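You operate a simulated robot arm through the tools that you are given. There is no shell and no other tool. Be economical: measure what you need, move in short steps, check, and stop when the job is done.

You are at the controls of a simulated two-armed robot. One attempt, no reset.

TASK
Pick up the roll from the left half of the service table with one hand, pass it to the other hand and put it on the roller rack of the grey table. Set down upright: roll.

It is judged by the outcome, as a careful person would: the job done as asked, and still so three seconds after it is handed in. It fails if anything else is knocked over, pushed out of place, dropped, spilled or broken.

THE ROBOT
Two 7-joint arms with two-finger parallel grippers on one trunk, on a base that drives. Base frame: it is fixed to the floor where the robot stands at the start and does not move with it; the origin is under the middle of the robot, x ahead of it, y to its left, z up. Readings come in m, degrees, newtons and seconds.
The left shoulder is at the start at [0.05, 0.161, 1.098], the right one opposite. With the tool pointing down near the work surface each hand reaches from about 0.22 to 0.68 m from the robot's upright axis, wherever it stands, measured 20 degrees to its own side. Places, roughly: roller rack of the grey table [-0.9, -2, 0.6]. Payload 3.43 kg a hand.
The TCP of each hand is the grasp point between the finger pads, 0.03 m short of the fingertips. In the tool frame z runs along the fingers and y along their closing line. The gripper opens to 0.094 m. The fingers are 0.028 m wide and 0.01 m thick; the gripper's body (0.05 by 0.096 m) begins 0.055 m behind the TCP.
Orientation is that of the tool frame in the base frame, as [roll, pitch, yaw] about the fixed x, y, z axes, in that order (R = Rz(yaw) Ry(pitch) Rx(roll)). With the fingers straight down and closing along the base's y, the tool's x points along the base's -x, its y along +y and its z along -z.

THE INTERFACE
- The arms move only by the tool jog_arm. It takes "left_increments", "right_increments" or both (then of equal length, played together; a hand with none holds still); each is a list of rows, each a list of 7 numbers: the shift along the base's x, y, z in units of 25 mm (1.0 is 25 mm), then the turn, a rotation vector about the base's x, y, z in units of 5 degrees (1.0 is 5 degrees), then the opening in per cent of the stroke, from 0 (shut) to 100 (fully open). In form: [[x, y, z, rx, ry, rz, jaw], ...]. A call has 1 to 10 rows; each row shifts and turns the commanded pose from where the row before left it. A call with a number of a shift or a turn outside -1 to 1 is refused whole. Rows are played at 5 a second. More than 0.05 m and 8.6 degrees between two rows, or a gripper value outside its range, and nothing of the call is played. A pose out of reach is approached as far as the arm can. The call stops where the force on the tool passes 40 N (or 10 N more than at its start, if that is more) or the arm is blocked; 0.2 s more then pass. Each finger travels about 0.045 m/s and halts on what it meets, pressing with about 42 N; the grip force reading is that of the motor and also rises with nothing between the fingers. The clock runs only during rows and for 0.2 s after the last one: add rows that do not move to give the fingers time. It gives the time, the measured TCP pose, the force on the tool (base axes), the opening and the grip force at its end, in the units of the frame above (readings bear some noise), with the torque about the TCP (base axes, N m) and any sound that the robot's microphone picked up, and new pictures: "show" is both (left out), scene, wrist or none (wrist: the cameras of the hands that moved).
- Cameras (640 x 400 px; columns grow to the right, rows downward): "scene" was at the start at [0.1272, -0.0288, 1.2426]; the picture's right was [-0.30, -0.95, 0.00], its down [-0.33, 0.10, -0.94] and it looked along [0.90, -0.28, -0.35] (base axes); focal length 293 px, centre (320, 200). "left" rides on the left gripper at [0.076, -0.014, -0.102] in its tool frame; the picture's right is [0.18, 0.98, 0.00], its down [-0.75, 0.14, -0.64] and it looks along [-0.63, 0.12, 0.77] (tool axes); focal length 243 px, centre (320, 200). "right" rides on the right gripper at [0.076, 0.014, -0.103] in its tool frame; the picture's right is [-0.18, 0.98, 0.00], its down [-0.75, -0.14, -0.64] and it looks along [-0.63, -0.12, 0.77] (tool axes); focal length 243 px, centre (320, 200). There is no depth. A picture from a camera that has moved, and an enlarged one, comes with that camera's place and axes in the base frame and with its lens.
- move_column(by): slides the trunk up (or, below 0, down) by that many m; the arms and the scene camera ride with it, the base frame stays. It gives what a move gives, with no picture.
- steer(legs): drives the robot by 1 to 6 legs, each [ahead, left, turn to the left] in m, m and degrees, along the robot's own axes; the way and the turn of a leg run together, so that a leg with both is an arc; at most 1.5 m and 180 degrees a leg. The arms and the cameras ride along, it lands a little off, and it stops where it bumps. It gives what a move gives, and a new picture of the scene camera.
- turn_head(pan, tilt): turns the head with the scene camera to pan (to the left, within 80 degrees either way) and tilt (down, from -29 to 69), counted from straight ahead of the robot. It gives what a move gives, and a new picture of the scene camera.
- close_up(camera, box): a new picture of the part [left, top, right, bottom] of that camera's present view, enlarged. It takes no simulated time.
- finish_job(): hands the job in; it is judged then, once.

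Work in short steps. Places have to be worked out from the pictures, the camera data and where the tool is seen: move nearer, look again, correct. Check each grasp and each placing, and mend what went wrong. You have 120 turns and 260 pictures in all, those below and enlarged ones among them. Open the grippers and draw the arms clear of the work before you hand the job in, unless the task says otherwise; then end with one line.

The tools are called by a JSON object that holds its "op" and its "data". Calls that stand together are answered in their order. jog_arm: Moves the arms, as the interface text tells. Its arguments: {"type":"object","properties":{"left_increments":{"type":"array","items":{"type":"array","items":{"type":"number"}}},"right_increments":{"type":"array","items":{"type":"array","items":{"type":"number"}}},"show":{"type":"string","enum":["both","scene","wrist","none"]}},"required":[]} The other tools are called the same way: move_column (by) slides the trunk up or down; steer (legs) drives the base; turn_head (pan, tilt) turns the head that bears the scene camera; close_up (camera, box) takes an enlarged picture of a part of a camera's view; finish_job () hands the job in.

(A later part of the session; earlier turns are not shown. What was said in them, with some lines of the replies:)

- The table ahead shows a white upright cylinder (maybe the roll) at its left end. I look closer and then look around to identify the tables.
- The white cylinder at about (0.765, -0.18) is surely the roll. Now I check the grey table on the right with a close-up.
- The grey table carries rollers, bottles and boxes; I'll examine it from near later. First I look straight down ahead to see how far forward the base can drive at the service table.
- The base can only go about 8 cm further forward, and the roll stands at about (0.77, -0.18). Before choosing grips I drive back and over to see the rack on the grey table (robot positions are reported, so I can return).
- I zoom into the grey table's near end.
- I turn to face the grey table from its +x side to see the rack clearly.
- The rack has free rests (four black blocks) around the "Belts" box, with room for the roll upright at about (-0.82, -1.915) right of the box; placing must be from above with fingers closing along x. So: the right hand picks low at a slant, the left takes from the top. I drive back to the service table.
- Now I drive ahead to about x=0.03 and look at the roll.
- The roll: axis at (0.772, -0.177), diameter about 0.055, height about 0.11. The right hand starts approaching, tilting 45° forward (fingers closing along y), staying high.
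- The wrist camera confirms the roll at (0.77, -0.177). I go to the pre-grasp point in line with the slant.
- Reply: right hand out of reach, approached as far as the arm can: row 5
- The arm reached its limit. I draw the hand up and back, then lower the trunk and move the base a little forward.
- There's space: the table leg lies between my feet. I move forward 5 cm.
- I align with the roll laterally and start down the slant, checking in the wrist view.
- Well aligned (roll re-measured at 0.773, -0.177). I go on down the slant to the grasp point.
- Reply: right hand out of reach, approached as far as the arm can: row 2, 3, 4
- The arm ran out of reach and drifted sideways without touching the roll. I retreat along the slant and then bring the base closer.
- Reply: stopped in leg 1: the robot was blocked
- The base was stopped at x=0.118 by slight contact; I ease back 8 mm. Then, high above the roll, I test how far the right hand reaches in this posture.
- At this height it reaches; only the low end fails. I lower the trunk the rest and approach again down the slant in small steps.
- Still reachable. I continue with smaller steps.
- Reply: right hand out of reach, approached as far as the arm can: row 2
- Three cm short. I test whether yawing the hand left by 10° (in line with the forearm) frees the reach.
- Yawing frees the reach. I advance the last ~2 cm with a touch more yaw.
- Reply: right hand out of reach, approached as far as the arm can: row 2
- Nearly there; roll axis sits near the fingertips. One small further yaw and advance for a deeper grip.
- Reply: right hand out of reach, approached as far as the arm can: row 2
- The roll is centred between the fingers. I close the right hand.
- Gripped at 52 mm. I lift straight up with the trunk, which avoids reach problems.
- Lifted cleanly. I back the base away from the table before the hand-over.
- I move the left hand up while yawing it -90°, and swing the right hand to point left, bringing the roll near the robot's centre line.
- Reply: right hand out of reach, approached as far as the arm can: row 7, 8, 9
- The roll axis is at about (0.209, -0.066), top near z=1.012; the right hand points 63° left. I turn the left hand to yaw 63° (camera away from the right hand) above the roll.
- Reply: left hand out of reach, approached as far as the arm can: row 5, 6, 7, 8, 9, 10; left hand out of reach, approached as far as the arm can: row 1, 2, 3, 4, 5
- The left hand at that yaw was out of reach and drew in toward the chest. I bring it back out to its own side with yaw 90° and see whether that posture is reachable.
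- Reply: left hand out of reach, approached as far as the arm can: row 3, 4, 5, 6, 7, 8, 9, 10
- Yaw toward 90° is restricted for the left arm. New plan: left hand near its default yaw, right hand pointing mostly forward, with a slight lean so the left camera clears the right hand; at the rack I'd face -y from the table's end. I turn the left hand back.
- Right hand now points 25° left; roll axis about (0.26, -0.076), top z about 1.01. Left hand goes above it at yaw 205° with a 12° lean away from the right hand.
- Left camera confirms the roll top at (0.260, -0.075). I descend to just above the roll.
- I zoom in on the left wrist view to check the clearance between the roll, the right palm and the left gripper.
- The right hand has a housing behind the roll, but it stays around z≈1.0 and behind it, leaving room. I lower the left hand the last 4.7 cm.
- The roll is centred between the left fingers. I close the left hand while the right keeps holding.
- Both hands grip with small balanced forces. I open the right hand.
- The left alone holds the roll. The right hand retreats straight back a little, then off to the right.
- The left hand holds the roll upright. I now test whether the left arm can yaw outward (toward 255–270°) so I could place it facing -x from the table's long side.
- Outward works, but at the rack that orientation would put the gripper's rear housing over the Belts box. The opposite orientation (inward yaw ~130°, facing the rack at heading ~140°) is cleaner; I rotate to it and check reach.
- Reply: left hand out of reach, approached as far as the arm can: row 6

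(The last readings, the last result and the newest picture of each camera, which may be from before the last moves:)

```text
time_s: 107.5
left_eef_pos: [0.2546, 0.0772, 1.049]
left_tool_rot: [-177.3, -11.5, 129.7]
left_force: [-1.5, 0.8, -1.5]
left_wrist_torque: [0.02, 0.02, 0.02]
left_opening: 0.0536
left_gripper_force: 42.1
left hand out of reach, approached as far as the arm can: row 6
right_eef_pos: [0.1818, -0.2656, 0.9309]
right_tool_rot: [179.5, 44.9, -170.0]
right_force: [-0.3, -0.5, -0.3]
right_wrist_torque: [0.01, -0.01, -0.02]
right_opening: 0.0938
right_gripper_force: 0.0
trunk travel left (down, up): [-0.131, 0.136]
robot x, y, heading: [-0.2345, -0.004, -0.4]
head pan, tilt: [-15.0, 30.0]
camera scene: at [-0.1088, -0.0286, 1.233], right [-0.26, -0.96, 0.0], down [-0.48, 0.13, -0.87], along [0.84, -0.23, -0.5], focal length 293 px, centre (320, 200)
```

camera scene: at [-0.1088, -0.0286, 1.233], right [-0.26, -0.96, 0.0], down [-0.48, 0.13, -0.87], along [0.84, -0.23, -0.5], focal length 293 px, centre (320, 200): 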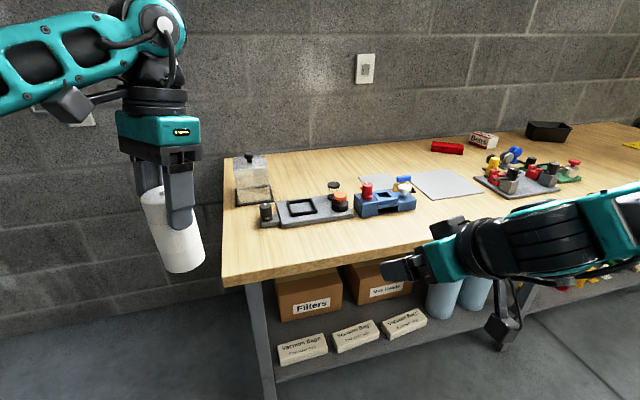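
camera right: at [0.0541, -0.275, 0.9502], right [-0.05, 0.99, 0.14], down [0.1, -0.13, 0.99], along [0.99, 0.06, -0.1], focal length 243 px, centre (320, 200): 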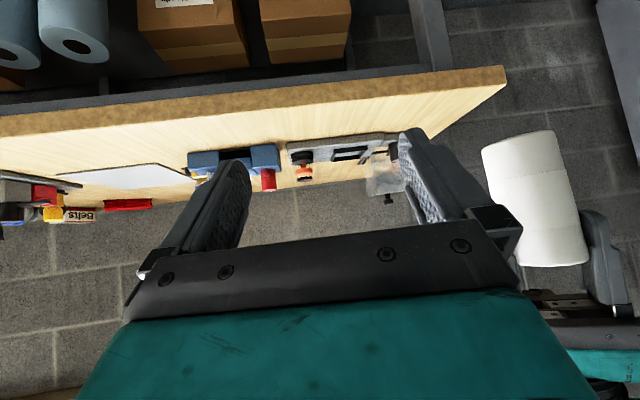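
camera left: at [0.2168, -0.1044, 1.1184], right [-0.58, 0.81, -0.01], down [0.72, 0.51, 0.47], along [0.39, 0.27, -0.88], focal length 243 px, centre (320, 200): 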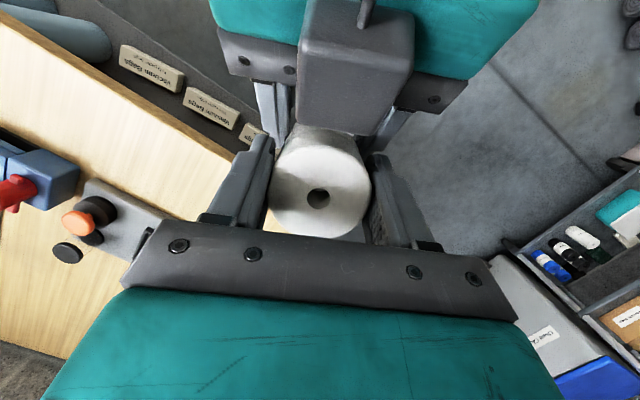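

Reach at this yaw is about 0.49 m. A yaw near 150° relaxes it and still suits the slot. I test the reach low down (as it will be at the rack with trunk lowered).

{"op": "jog_arm", "data": {"left_increments": [[0.1, 0, 0, 0, 0, 1, 0], [0.1, 0, 0, 0, 0, 1, 0], [0.1, 0, 0, 0, 0, 1, 0], [0.1, 0, 0, 0, 0, 1, 0], [0, 0, -1, 0, 0, 0, 0], [0, 0, -1, 0, 0, 0, 0], [0, 0, -1, 0, 0, 0, 0], [0, 0, -1, 0, 0, 0, 0], [0, 0, -1, 0, 0, 0, 0], [0, 0, -1, 0, 0, 0, 0]], "show": "none"}}

{"op": "jog_arm", "data": {"left_increments": [[0, 0, -1, 0, 0, 0, 0], [0, 0, -1, 0, 0, 0, 0], [0, 0, -0.8, 0, 0, 0, 0]], "show": "none"}}

```text
time_s: 109.7
left_eef_pos: [0.2649, 0.0779, 0.8985]
left_tool_rot: [-177.5, -11.7, 149.6]
left_force: [-0.1, -0.2, -2.0]
left_wrist_torque: [-0.03, -0.02, 0.02]
left_opening: 0.0536
left_gripper_force: 42.0
right_eef_pos: [0.1815, -0.2667, 0.9321]
right_tool_rot: [179.5, 44.9, -170.0]
right_force: [0.4, 0.4, 0.0]
right_wrist_torque: [-0.01, 0.01, -0.02]
right_opening: 0.0939
right_gripper_force: 0.1
trunk travel left (down, up): [-0.131, 0.136]
robot x, y, heading: [-0.2324, -0.0052, -0.0]
head pan, tilt: [-15.0, 30.0]
```

```text
time_s: 110.5
left_eef_pos: [0.2649, 0.0779, 0.828]
left_tool_rot: [-177.4, -11.7, 149.6]
left_force: [0.6, -0.3, -1.4]
left_wrist_torque: [0.01, 0.0, -0.01]
left_opening: 0.0535
left_gripper_force: 42.0
right_eef_pos: [0.1818, -0.2665, 0.9314]
right_tool_rot: [179.5, 44.8, -170.1]
right_force: [0.3, 0.3, -0.1]
right_wrist_torque: [0.01, -0.01, 0.01]
right_opening: 0.0942
right_gripper_force: 0.0
trunk travel left (down, up): [-0.131, 0.136]
robot x, y, heading: [-0.2363, -0.0045, -0.4]
head pan, tilt: [-15.0, 30.0]
```

Reach is fine. I raise the roll again for travel and then drive to the rack.

{"op": "jog_arm", "data": {"left_increments": [[0, 0, 1, 0, 0, 0, 0], [0, 0, 1, 0, 0, 0, 0], [0, 0, 1, 0, 0, 0, 0], [0, 0, 1, 0, 0, 0, 0], [0, 0, 1, 0, 0, 0, 0], [0, 0, 1, 0, 0, 0, 0], [0, 0, 1, 0, 0, 0, 0], [0, 0, 1, 0, 0, 0, 0]], "right_increments": [[0, 0, 0.8, 0, 0, 0, 60], [0, 0, 0.8, 0, 0, 0, 60], [0, 0, 0.8, 0, 0, 0, 60], [0, 0, 0.8, 0, 0, 0, 60], [0, 0, 0.8, 0, 0, 0, 60], [0, 0, 0.8, 0, 0, 0, 60], [0, 0, 0.8, 0, 0, 0, 60], [0, 0, 0.8, 0, 0, 0, 60]], "show": "none"}}

{"op": "steer", "data": {"legs": [[-0.1, 0, 0], [0, 0, -90], [1.3, 0.15, 0], [0.85, 0, 0], [0, 0, -60], [0, 0, -65]]}}

{"op": "turn_head", "data": {"pan": 0, "tilt": 42}}

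```text
time_s: 112.3
left_eef_pos: [0.2668, 0.0772, 1.0305]
left_tool_rot: [-177.4, -11.6, 149.6]
left_force: [0.0, -0.6, -2.7]
left_wrist_torque: [0.0, -0.03, 0.0]
left_opening: 0.0536
left_gripper_force: 41.7
right_eef_pos: [0.1806, -0.2671, 1.0936]
right_tool_rot: [179.5, 44.9, -170.0]
right_force: [-0.5, 0.1, -0.7]
right_wrist_torque: [0.03, 0.0, 0.0]
right_opening: 0.0565
right_gripper_force: 0.1
trunk travel left (down, up): [-0.131, 0.136]
robot x, y, heading: [-0.235, -0.0043, -0.3]
head pan, tilt: [-15.0, 30.0]
```

```text
time_s: 133.1
left_eef_pos: [-0.6411, -1.9341, 1.0307]
left_tool_rot: [-177.5, -11.6, -66.3]
left_force: [0.0, -0.7, -2.3]
left_wrist_torque: [0.01, -0.01, 0.02]
left_opening: 0.0535
left_gripper_force: 41.8
right_eef_pos: [-0.3702, -1.7063, 1.0926]
right_tool_rot: [179.5, 44.9, -25.9]
right_force: [0.4, 0.0, -0.6]
right_wrist_torque: [0.04, 0.02, 0.02]
right_opening: 0.0562
right_gripper_force: 0.0
trunk travel left (down, up): [-0.131, 0.136]
robot x, y, heading: [-0.1867, -2.1628, 143.8]
head pan, tilt: [-15.0, 30.0]
camera scene: at [-0.2782, -2.0691, 1.2329], right [0.78, 0.63, 0.0], down [0.31, -0.39, -0.87], along [-0.54, 0.67, -0.5], focal length 293 px, centre (320, 200)
```

scene: 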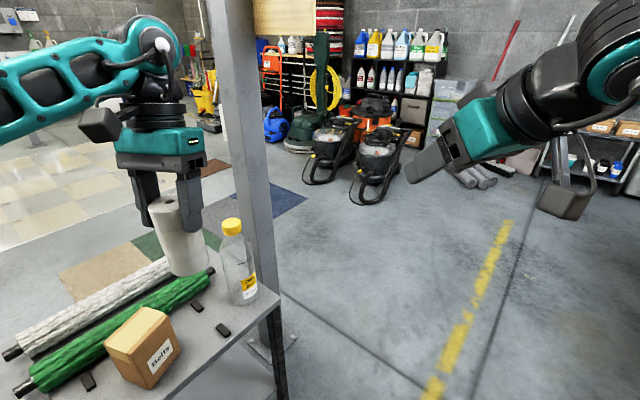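

```text
time_s: 133.9
left_eef_pos: [-0.6401, -1.9338, 1.0297]
left_tool_rot: [-177.4, -11.7, -66.2]
left_force: [-0.4, -0.2, -3.4]
left_wrist_torque: [-0.03, 0.0, -0.02]
left_opening: 0.0535
left_gripper_force: 42.5
right_eef_pos: [-0.3698, -1.705, 1.0918]
right_tool_rot: [179.4, 44.9, -25.9]
right_force: [0.3, 0.4, -0.5]
right_wrist_torque: [-0.01, 0.02, -0.01]
right_opening: 0.0564
right_gripper_force: 0.1
trunk travel left (down, up): [-0.131, 0.136]
robot x, y, heading: [-0.189, -2.1639, 143.7]
head pan, tilt: [0.0, 42.0]
camera scene: at [-0.2891, -2.0902, 1.2147], right [0.59, 0.81, 0.0], down [0.54, -0.4, -0.74], along [-0.6, 0.44, -0.67], focal length 293 px, centre (320, 200)
```

scene: 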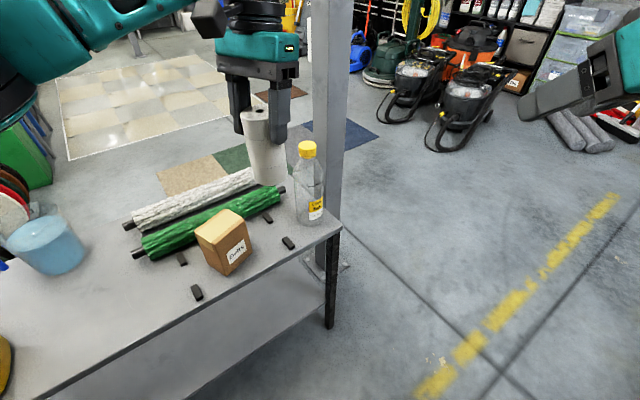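

Good view. I zoom in on the rack.

{"op": "close_up", "data": {"camera": "scene", "box": [150, 160, 350, 310]}}

{"op": "close_up", "data": {"camera": "left", "box": [0, 0, 640, 400]}}

```text
2.67 times, centred on (250, 235) of scene
camera zoom: at [-0.2891, -2.0902, 1.2147], right [0.59, 0.81, 0.0], down [0.54, -0.4, -0.74], along [-0.6, 0.44, -0.67], focal length 782 px, centre (507, 107)
```

zoom: 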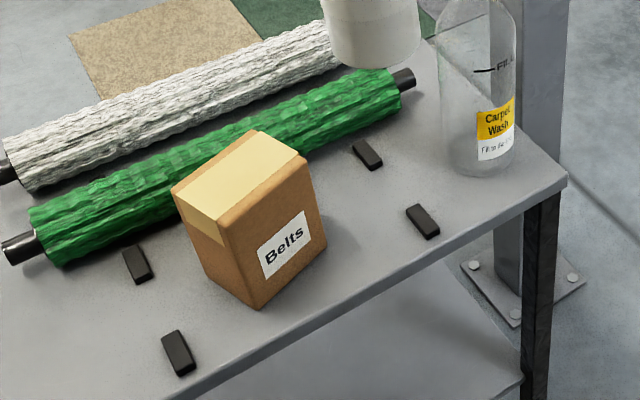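

```text
1.00 times, centred on (320, 200) of left
camera zoom: at [-0.6109, -1.9788, 1.1484], right [-0.82, -0.57, -0.01], down [-0.5, 0.72, 0.47], along [-0.26, 0.39, -0.88], focal length 243 px, centre (320, 200)
```

zoom: 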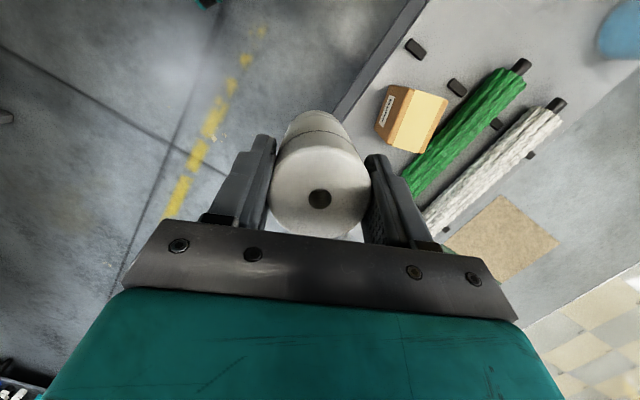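

Slot centre is about (-0.812, -1.91), with ~2.5 cm clear all round. I shift the base by (0.153 ahead, 0.083 left) so the roll is above it, still high.

{"op": "steer", "data": {"legs": [[0.153, 0.082, 0]]}}

{"op": "turn_head", "data": {"pan": 5, "tilt": 50}}

{"op": "close_up", "data": {"camera": "left", "box": [0, 0, 640, 400]}}

```text
time_s: 135.3
left_eef_pos: [-0.8116, -1.9103, 1.0297]
left_tool_rot: [-177.4, -11.8, -66.5]
left_force: [0.6, 0.1, -1.6]
left_wrist_torque: [0.0, 0.01, 0.02]
left_opening: 0.0535
left_gripper_force: 42.5
right_eef_pos: [-0.5411, -1.6823, 1.0928]
right_tool_rot: [179.7, 45.0, -26.2]
right_force: [-0.3, 0.6, -0.6]
right_wrist_torque: [0.01, 0.0, 0.04]
right_opening: 0.0562
right_gripper_force: 0.1
trunk travel left (down, up): [-0.131, 0.136]
robot x, y, heading: [-0.3612, -2.1402, 143.8]
head pan, tilt: [0.0, 42.0]
camera scene: at [-0.4603, -2.0668, 1.2146], right [0.59, 0.81, 0.0], down [0.54, -0.4, -0.74], along [-0.6, 0.44, -0.67], focal length 293 px, centre (320, 200)
```

scene: 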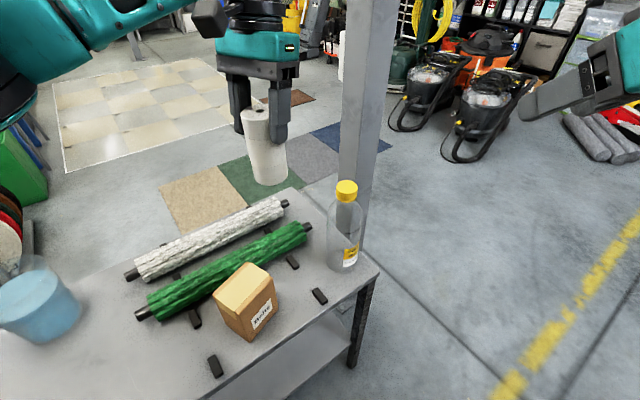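

```text
time_s: 136.0
left_eef_pos: [-0.8109, -1.9094, 1.0301]
left_tool_rot: [-177.3, -11.6, -66.3]
left_force: [-1.1, 0.4, -0.9]
left_wrist_torque: [-0.01, -0.01, -0.01]
left_opening: 0.0532
left_gripper_force: 42.3
right_eef_pos: [-0.5397, -1.6814, 1.0928]
right_tool_rot: [179.5, 44.9, -26.2]
right_force: [-1.0, 0.5, 0.4]
right_wrist_torque: [0.0, 0.0, 0.0]
right_opening: 0.0564
right_gripper_force: 0.1
trunk travel left (down, up): [-0.131, 0.136]
robot x, y, heading: [-0.3574, -2.1392, 143.8]
head pan, tilt: [5.0, 50.0]
camera scene: at [-0.4581, -2.0764, 1.2035], right [0.52, 0.85, 0.0], down [0.65, -0.4, -0.64], along [-0.55, 0.33, -0.77], focal length 293 px, centre (320, 200)
```

scene: 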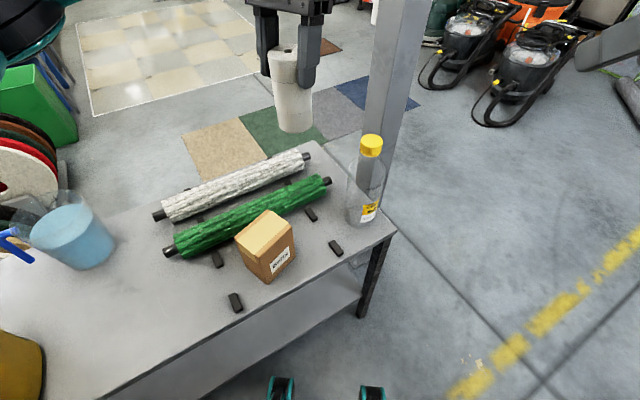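

```text
1.00 times, centred on (320, 200) of left
camera zoom: at [-0.7812, -1.9545, 1.1484], right [-0.82, -0.57, -0.01], down [-0.5, 0.73, 0.47], along [-0.26, 0.39, -0.88], focal length 243 px, centre (320, 200)
```

zoom: 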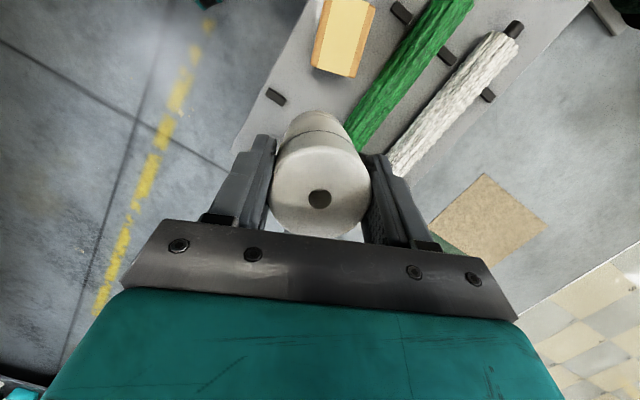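

Measurements agree and the roll is above the slot. I lower the trunk fully, which brings the roll's bottom to about z=0.80.

{"op": "move_column", "data": {"by": -0.13}}

{"op": "jog_arm", "data": {"left_increments": [[0, 0, -1, 0, 0, 0, 0], [0, 0, -1, 0, 0, 0, 0], [0, 0, -1, 0, 0, 0, 0]]}}

```text
time_s: 137.6
left_eef_pos: [-0.8112, -1.9096, 0.9006]
left_tool_rot: [-177.4, -11.6, -66.6]
left_force: [0.0, -0.4, -2.3]
left_wrist_torque: [0.0, 0.0, -0.02]
left_opening: 0.0535
left_gripper_force: 42.2
right_eef_pos: [-0.5402, -1.683, 0.9623]
right_tool_rot: [179.6, 45.0, -26.1]
right_force: [0.2, 0.5, 0.2]
right_wrist_torque: [0.02, -0.02, -0.01]
right_opening: 0.0564
right_gripper_force: 0.0
trunk travel left (down, up): [-0.001, 0.266]
robot x, y, heading: [-0.3617, -2.1388, 143.7]
head pan, tilt: [5.0, 50.0]
```

```text
time_s: 138.4
left_eef_pos: [-0.8119, -1.9106, 0.8255]
left_tool_rot: [-177.4, -11.6, -66.5]
left_force: [0.5, -0.7, -2.0]
left_wrist_torque: [-0.01, 0.03, 0.0]
left_opening: 0.0533
left_gripper_force: 41.6
right_eef_pos: [-0.5403, -1.6828, 0.9623]
right_tool_rot: [179.5, 44.9, -26.1]
right_force: [-0.3, -0.6, 0.4]
right_wrist_torque: [0.01, 0.01, -0.04]
right_opening: 0.0564
right_gripper_force: 0.0
trunk travel left (down, up): [-0.001, 0.266]
robot x, y, heading: [-0.3597, -2.1383, 144.0]
head pan, tilt: [5.0, 50.0]
camera scene: at [-0.4581, -2.0764, 1.0734], right [0.52, 0.85, 0.0], down [0.65, -0.4, -0.64], along [-0.55, 0.33, -0.77], focal length 293 px, centre (320, 200)
camera left: at [-0.7812, -1.9557, 0.9442], right [-0.82, -0.57, -0.01], down [-0.5, 0.73, 0.47], along [-0.26, 0.39, -0.88], focal length 243 px, centre (320, 200)
```

scene: 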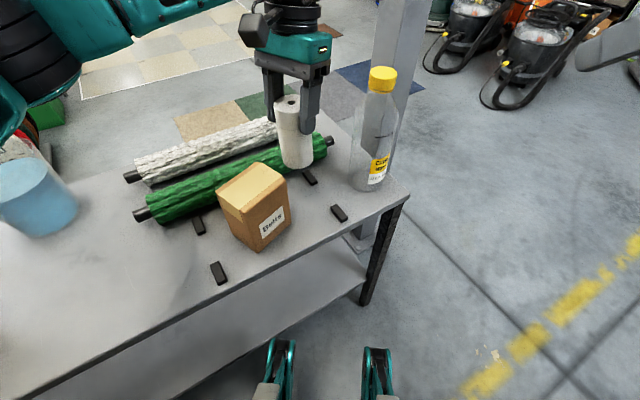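
left: 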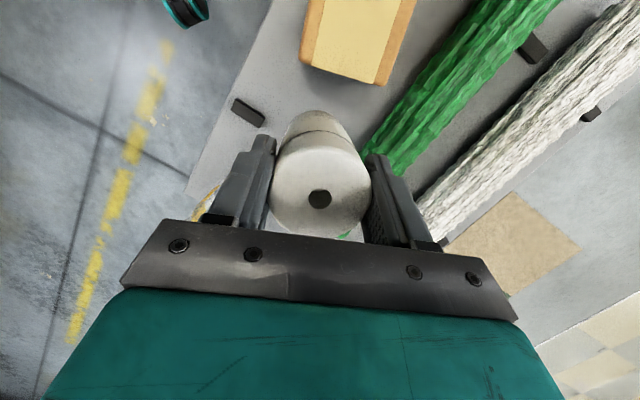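

Good alignment. I descend further 6 cm.

{"op": "jog_arm", "data": {"left_increments": [[0, 0, -0.8, 0, 0, 0, 0], [0, 0, -0.8, 0, 0, 0, 0], [0, 0, -0.8, 0, 0, 0, 0]]}}

{"op": "close_up", "data": {"camera": "scene", "box": [190, 90, 420, 270]}}

```text
time_s: 139.2
left_eef_pos: [-0.8093, -1.9099, 0.7659]
left_tool_rot: [-177.5, -11.7, -66.5]
left_force: [-0.8, 0.9, -2.3]
left_wrist_torque: [0.01, 0.0, -0.01]
left_opening: 0.0535
left_gripper_force: 42.1
right_eef_pos: [-0.5399, -1.6824, 0.9628]
right_tool_rot: [179.4, 44.9, -26.1]
right_force: [0.0, -0.5, 0.0]
right_wrist_torque: [0.04, -0.02, 0.02]
right_opening: 0.0563
right_gripper_force: 0.0
trunk travel left (down, up): [-0.001, 0.266]
robot x, y, heading: [-0.359, -2.1379, 143.8]
head pan, tilt: [5.0, 50.0]
camera scene: at [-0.4581, -2.0764, 1.0734], right [0.52, 0.85, 0.0], down [0.65, -0.4, -0.64], along [-0.55, 0.33, -0.77], focal length 293 px, centre (320, 200)
camera left: at [-0.7809, -1.9553, 0.8837], right [-0.82, -0.57, -0.01], down [-0.5, 0.73, 0.47], along [-0.26, 0.39, -0.88], focal length 243 px, centre (320, 200)
```

scene: 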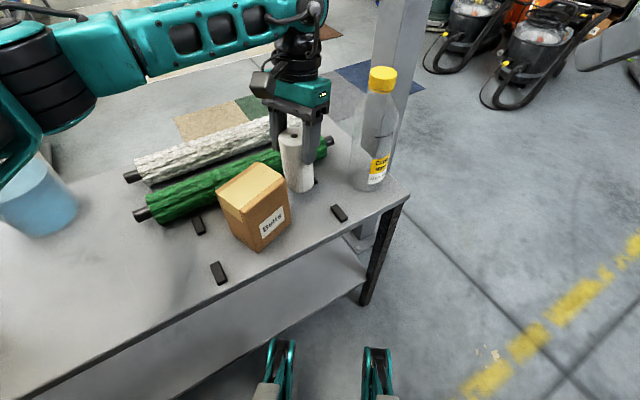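
left: 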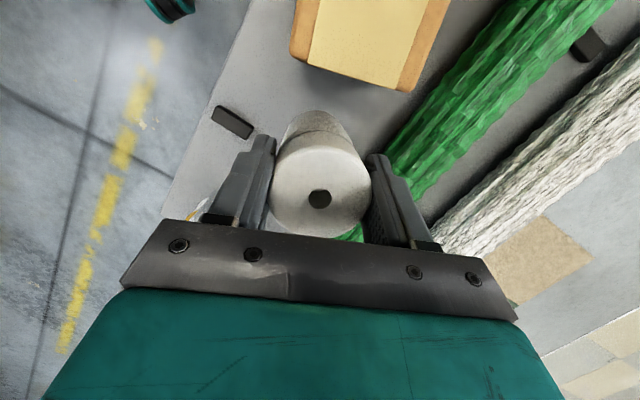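

```text
2.22 times, centred on (305, 180) of scene
camera zoom: at [-0.4581, -2.0764, 1.0734], right [0.52, 0.85, 0.0], down [0.65, -0.4, -0.64], along [-0.55, 0.33, -0.77], focal length 652 px, centre (353, 244)
```

zoom: 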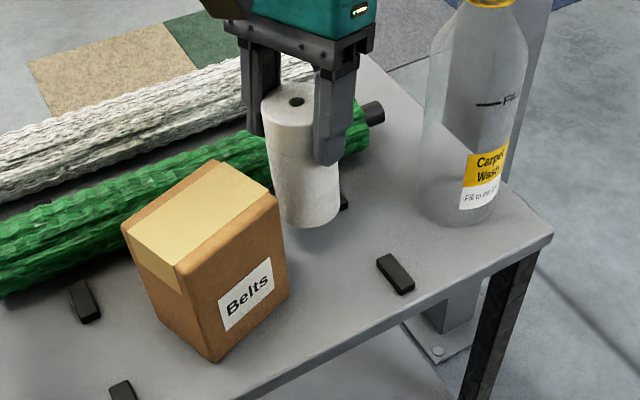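

Clear of the box and blocks. I go down 4.5 cm more, then in small steps to contact.

{"op": "jog_arm", "data": {"left_increments": [[0, 0, -0.6, 0, 0, 0, 0], [0, 0, -0.6, 0, 0, 0, 0], [0, 0, -0.6, 0, 0, 0, 0]]}}

{"op": "close_up", "data": {"camera": "scene", "box": [190, 90, 420, 270]}}

```text
time_s: 140.0
left_eef_pos: [-0.8104, -1.9096, 0.7221]
left_tool_rot: [-177.3, -11.4, -66.4]
left_force: [0.3, -1.8, 6.4]
left_wrist_torque: [-0.2, 0.11, 0.02]
left_opening: 0.0534
left_gripper_force: 42.1
right_eef_pos: [-0.54, -1.6827, 0.9619]
right_tool_rot: [179.4, 45.0, -26.0]
right_force: [-0.4, 0.3, -0.1]
right_wrist_torque: [0.0, 0.04, 0.02]
right_opening: 0.0565
right_gripper_force: 0.1
trunk travel left (down, up): [-0.001, 0.266]
robot x, y, heading: [-0.3582, -2.1375, 143.9]
head pan, tilt: [5.0, 50.0]
camera scene: at [-0.4575, -2.0768, 1.0737], right [0.52, 0.85, 0.0], down [0.65, -0.4, -0.64], along [-0.55, 0.33, -0.77], focal length 293 px, centre (320, 200)
camera left: at [-0.7803, -1.9551, 0.8405], right [-0.82, -0.57, -0.01], down [-0.5, 0.73, 0.47], along [-0.26, 0.39, -0.88], focal length 243 px, centre (320, 200)
```

scene: 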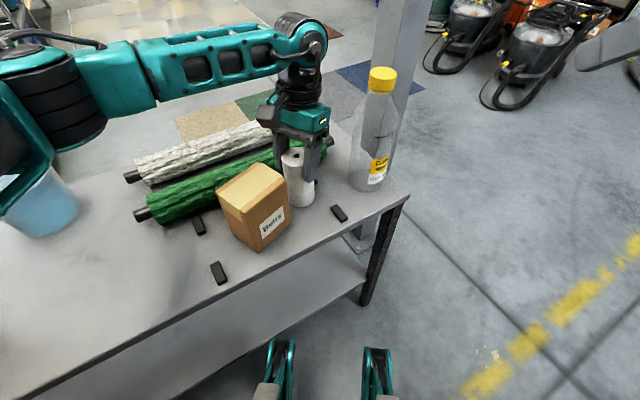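
left: 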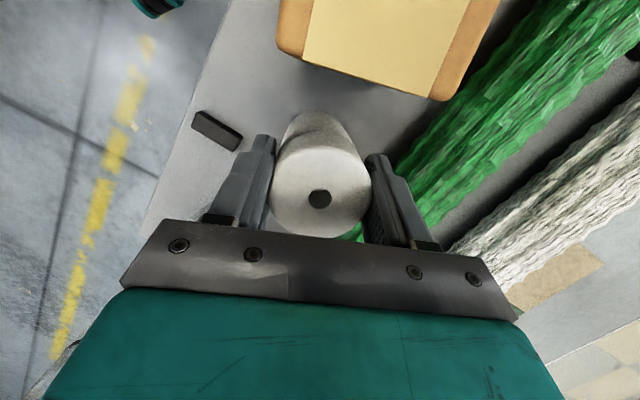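

```text
2.22 times, centred on (305, 180) of scene
camera zoom: at [-0.4575, -2.0768, 1.0737], right [0.52, 0.85, 0.0], down [0.65, -0.4, -0.64], along [-0.55, 0.33, -0.77], focal length 652 px, centre (353, 244)
```

zoom: 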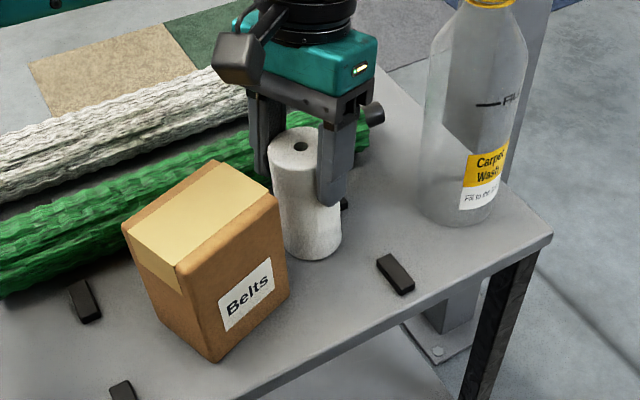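

Contact: about 8 N on the table (surface near z≈0.62), roll standing in the slot. I open the left hand.

{"op": "jog_arm", "data": {"left_increments": [[0, 0, 0.05, 0, 0, 0, 50], [0, 0, 0, 0, 0, 0, 62], [0, 0, 0, 0, 0, 0, 75], [0, 0, 0, 0, 0, 0, 85], [0, 0, 0, 0, 0, 0, 85]]}}

{"op": "close_up", "data": {"camera": "scene", "box": [190, 90, 420, 270]}}

```text
time_s: 141.2
left_eef_pos: [-0.8098, -1.9098, 0.7208]
left_tool_rot: [-177.4, -11.6, -66.3]
left_force: [0.6, -0.3, 1.0]
left_wrist_torque: [-0.03, 0.03, -0.01]
left_opening: 0.0799
left_gripper_force: 0.0
right_eef_pos: [-0.5399, -1.6813, 0.9626]
right_tool_rot: [179.5, 44.9, -26.1]
right_force: [0.7, 0.5, -0.6]
right_wrist_torque: [-0.01, 0.03, 0.01]
right_opening: 0.0565
right_gripper_force: 0.1
trunk travel left (down, up): [-0.001, 0.266]
robot x, y, heading: [-0.3563, -2.1416, 143.7]
head pan, tilt: [5.0, 50.0]
camera scene: at [-0.458, -2.0765, 1.0734], right [0.52, 0.85, 0.0], down [0.65, -0.4, -0.64], along [-0.55, 0.33, -0.77], focal length 293 px, centre (320, 200)
camera left: at [-0.7806, -1.9551, 0.8402], right [-0.82, -0.57, -0.01], down [-0.5, 0.73, 0.47], along [-0.26, 0.39, -0.88], focal length 243 px, centre (320, 200)
```

scene: 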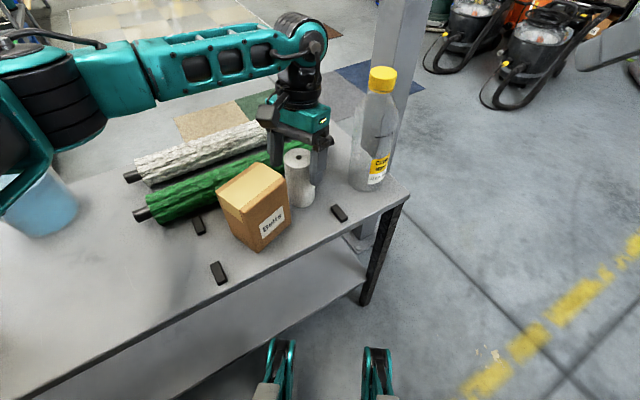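
left: 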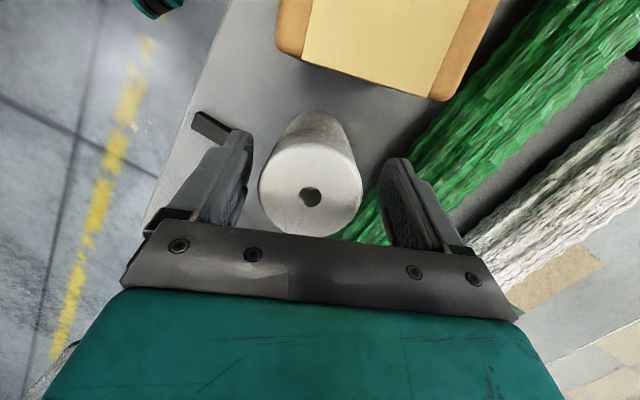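

```text
2.22 times, centred on (305, 180) of scene
camera zoom: at [-0.458, -2.0765, 1.0734], right [0.52, 0.85, 0.0], down [0.65, -0.4, -0.64], along [-0.55, 0.33, -0.77], focal length 652 px, centre (353, 244)
```

zoom: 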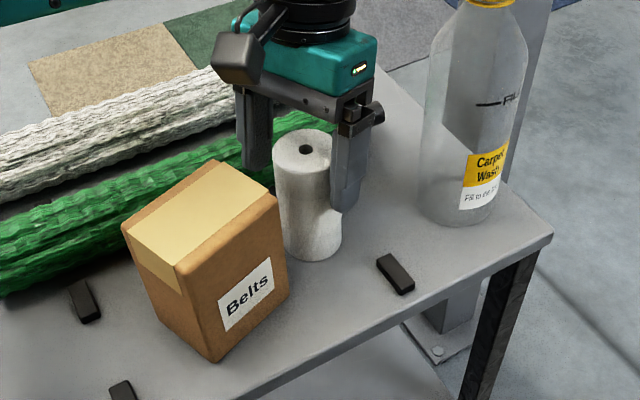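

The roll stands free and upright. I withdraw the left hand up along its axis.

{"op": "jog_arm", "data": {"left_increments": [[0, 0, 0, 0, 0, 0, 100], [-0.03, 0.07, 0.4, 0, 0, 0, 100], [-0.06, 0.13, 0.7, 0, 0, 0, 100], [-0.07, 0.15, 0.9, 0, 0, 0, 100], [-0.07, 0.15, 0.9, 0, 0, 0, 100], [0, 0, 1, 0, 0, 0, 100], [0, 0, 1, 0, 0, 0, 100], [0, 0, 1, 0, 0, 0, 100], [0, 0, 1, 0, 0, 0, 100]]}}

{"op": "move_column", "data": {"by": 0.12}}

{"op": "steer", "data": {"legs": [[-0.25, 0, 0]]}}

{"op": "close_up", "data": {"camera": "scene", "box": [150, 80, 450, 270]}}

```text
time_s: 143.2
left_eef_pos: [-0.8181, -1.8969, 0.8933]
left_tool_rot: [-177.4, -11.6, -66.5]
left_force: [-0.2, 0.6, -0.1]
left_wrist_torque: [0.01, 0.0, 0.0]
left_opening: 0.0942
left_gripper_force: 0.1
right_eef_pos: [-0.5392, -1.6822, 0.9629]
right_tool_rot: [179.5, 45.0, -26.1]
right_force: [0.0, -0.1, -0.7]
right_wrist_torque: [0.02, 0.01, 0.0]
right_opening: 0.0561
right_gripper_force: 0.0
trunk travel left (down, up): [-0.001, 0.266]
robot x, y, heading: [-0.3595, -2.1392, 143.9]
head pan, tilt: [5.0, 50.0]
camera scene: at [-0.4579, -2.0765, 1.0734], right [0.52, 0.85, 0.0], down [0.65, -0.4, -0.64], along [-0.55, 0.33, -0.77], focal length 293 px, centre (320, 200)
camera left: at [-0.7865, -1.9428, 1.0116], right [-0.82, -0.57, -0.01], down [-0.5, 0.73, 0.47], along [-0.26, 0.39, -0.88], focal length 243 px, centre (320, 200)
```

scene: 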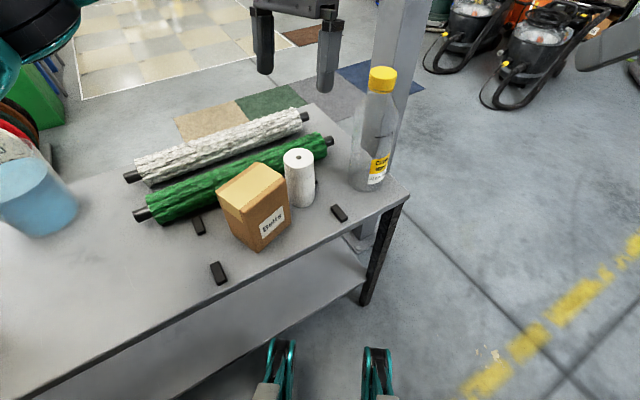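
left: 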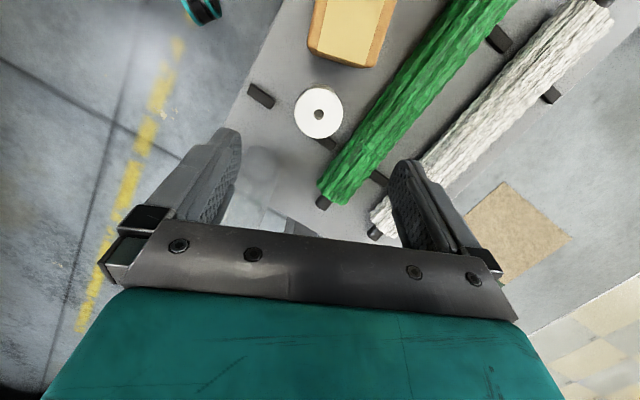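

```text
time_s: 144.7
left_eef_pos: [-0.8161, -1.8968, 1.0125]
left_tool_rot: [-177.4, -11.8, -66.4]
left_force: [-0.5, -0.9, -0.8]
left_wrist_torque: [-0.02, 0.04, -0.02]
left_opening: 0.094
left_gripper_force: 0.0
right_eef_pos: [-0.5404, -1.6817, 1.0817]
right_tool_rot: [179.4, 44.8, -26.1]
right_force: [-0.5, 0.9, 0.6]
right_wrist_torque: [0.02, 0.0, 0.02]
right_opening: 0.0562
right_gripper_force: 0.1
trunk travel left (down, up): [-0.121, 0.146]
robot x, y, heading: [-0.3594, -2.1395, 143.4]
head pan, tilt: [5.0, 50.0]
```

```text
time_s: 146.5
left_eef_pos: [-0.6164, -2.0464, 1.0131]
left_tool_rot: [-177.4, -11.5, -66.4]
left_force: [0.1, -0.9, -0.1]
left_wrist_torque: [0.02, -0.01, 0.01]
left_opening: 0.0941
left_gripper_force: 0.1
right_eef_pos: [-0.3389, -1.831, 1.0835]
right_tool_rot: [179.5, 45.0, -26.0]
right_force: [-0.3, 0.3, -0.2]
right_wrist_torque: [0.02, 0.04, -0.03]
right_opening: 0.0566
right_gripper_force: 0.1
trunk travel left (down, up): [-0.121, 0.146]
robot x, y, heading: [-0.1584, -2.289, 143.8]
head pan, tilt: [5.0, 50.0]
camera scene: at [-0.2569, -2.2244, 1.1935], right [0.52, 0.85, 0.0], down [0.65, -0.4, -0.64], along [-0.55, 0.33, -0.77], focal length 293 px, centre (320, 200)
```

scene: 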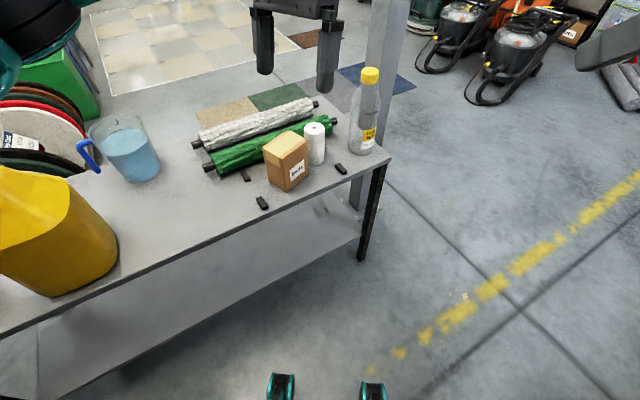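

```text
2.11 times, centred on (300, 175) of scene
camera zoom: at [-0.2569, -2.2244, 1.1935], right [0.52, 0.85, 0.0], down [0.65, -0.4, -0.64], along [-0.55, 0.33, -0.77], focal length 618 px, centre (362, 253)
```

zoom: 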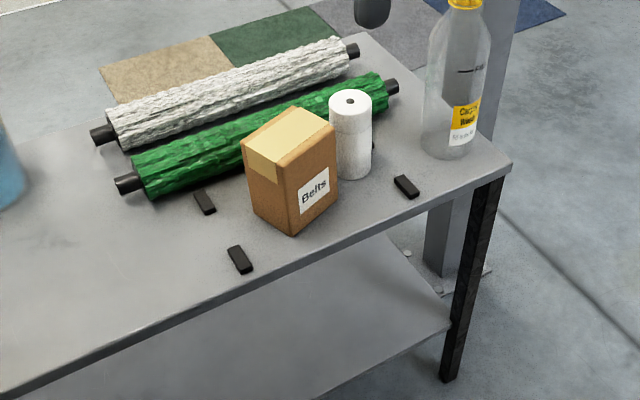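

The roll stands upright on the rack between the Belts box and the rests. Nothing else has moved, both hands are open and the arms are clear, so I hand in the job.

{"op": "finish_job", "data": {}}

```text
The job is handed in.
```

The roll was picked up with the right hand, passed to the left, and now stands upright on the roller rack of the grey table, with no other object seen to be disturbed; while parking at the service table the base was stopped once by a light contact.
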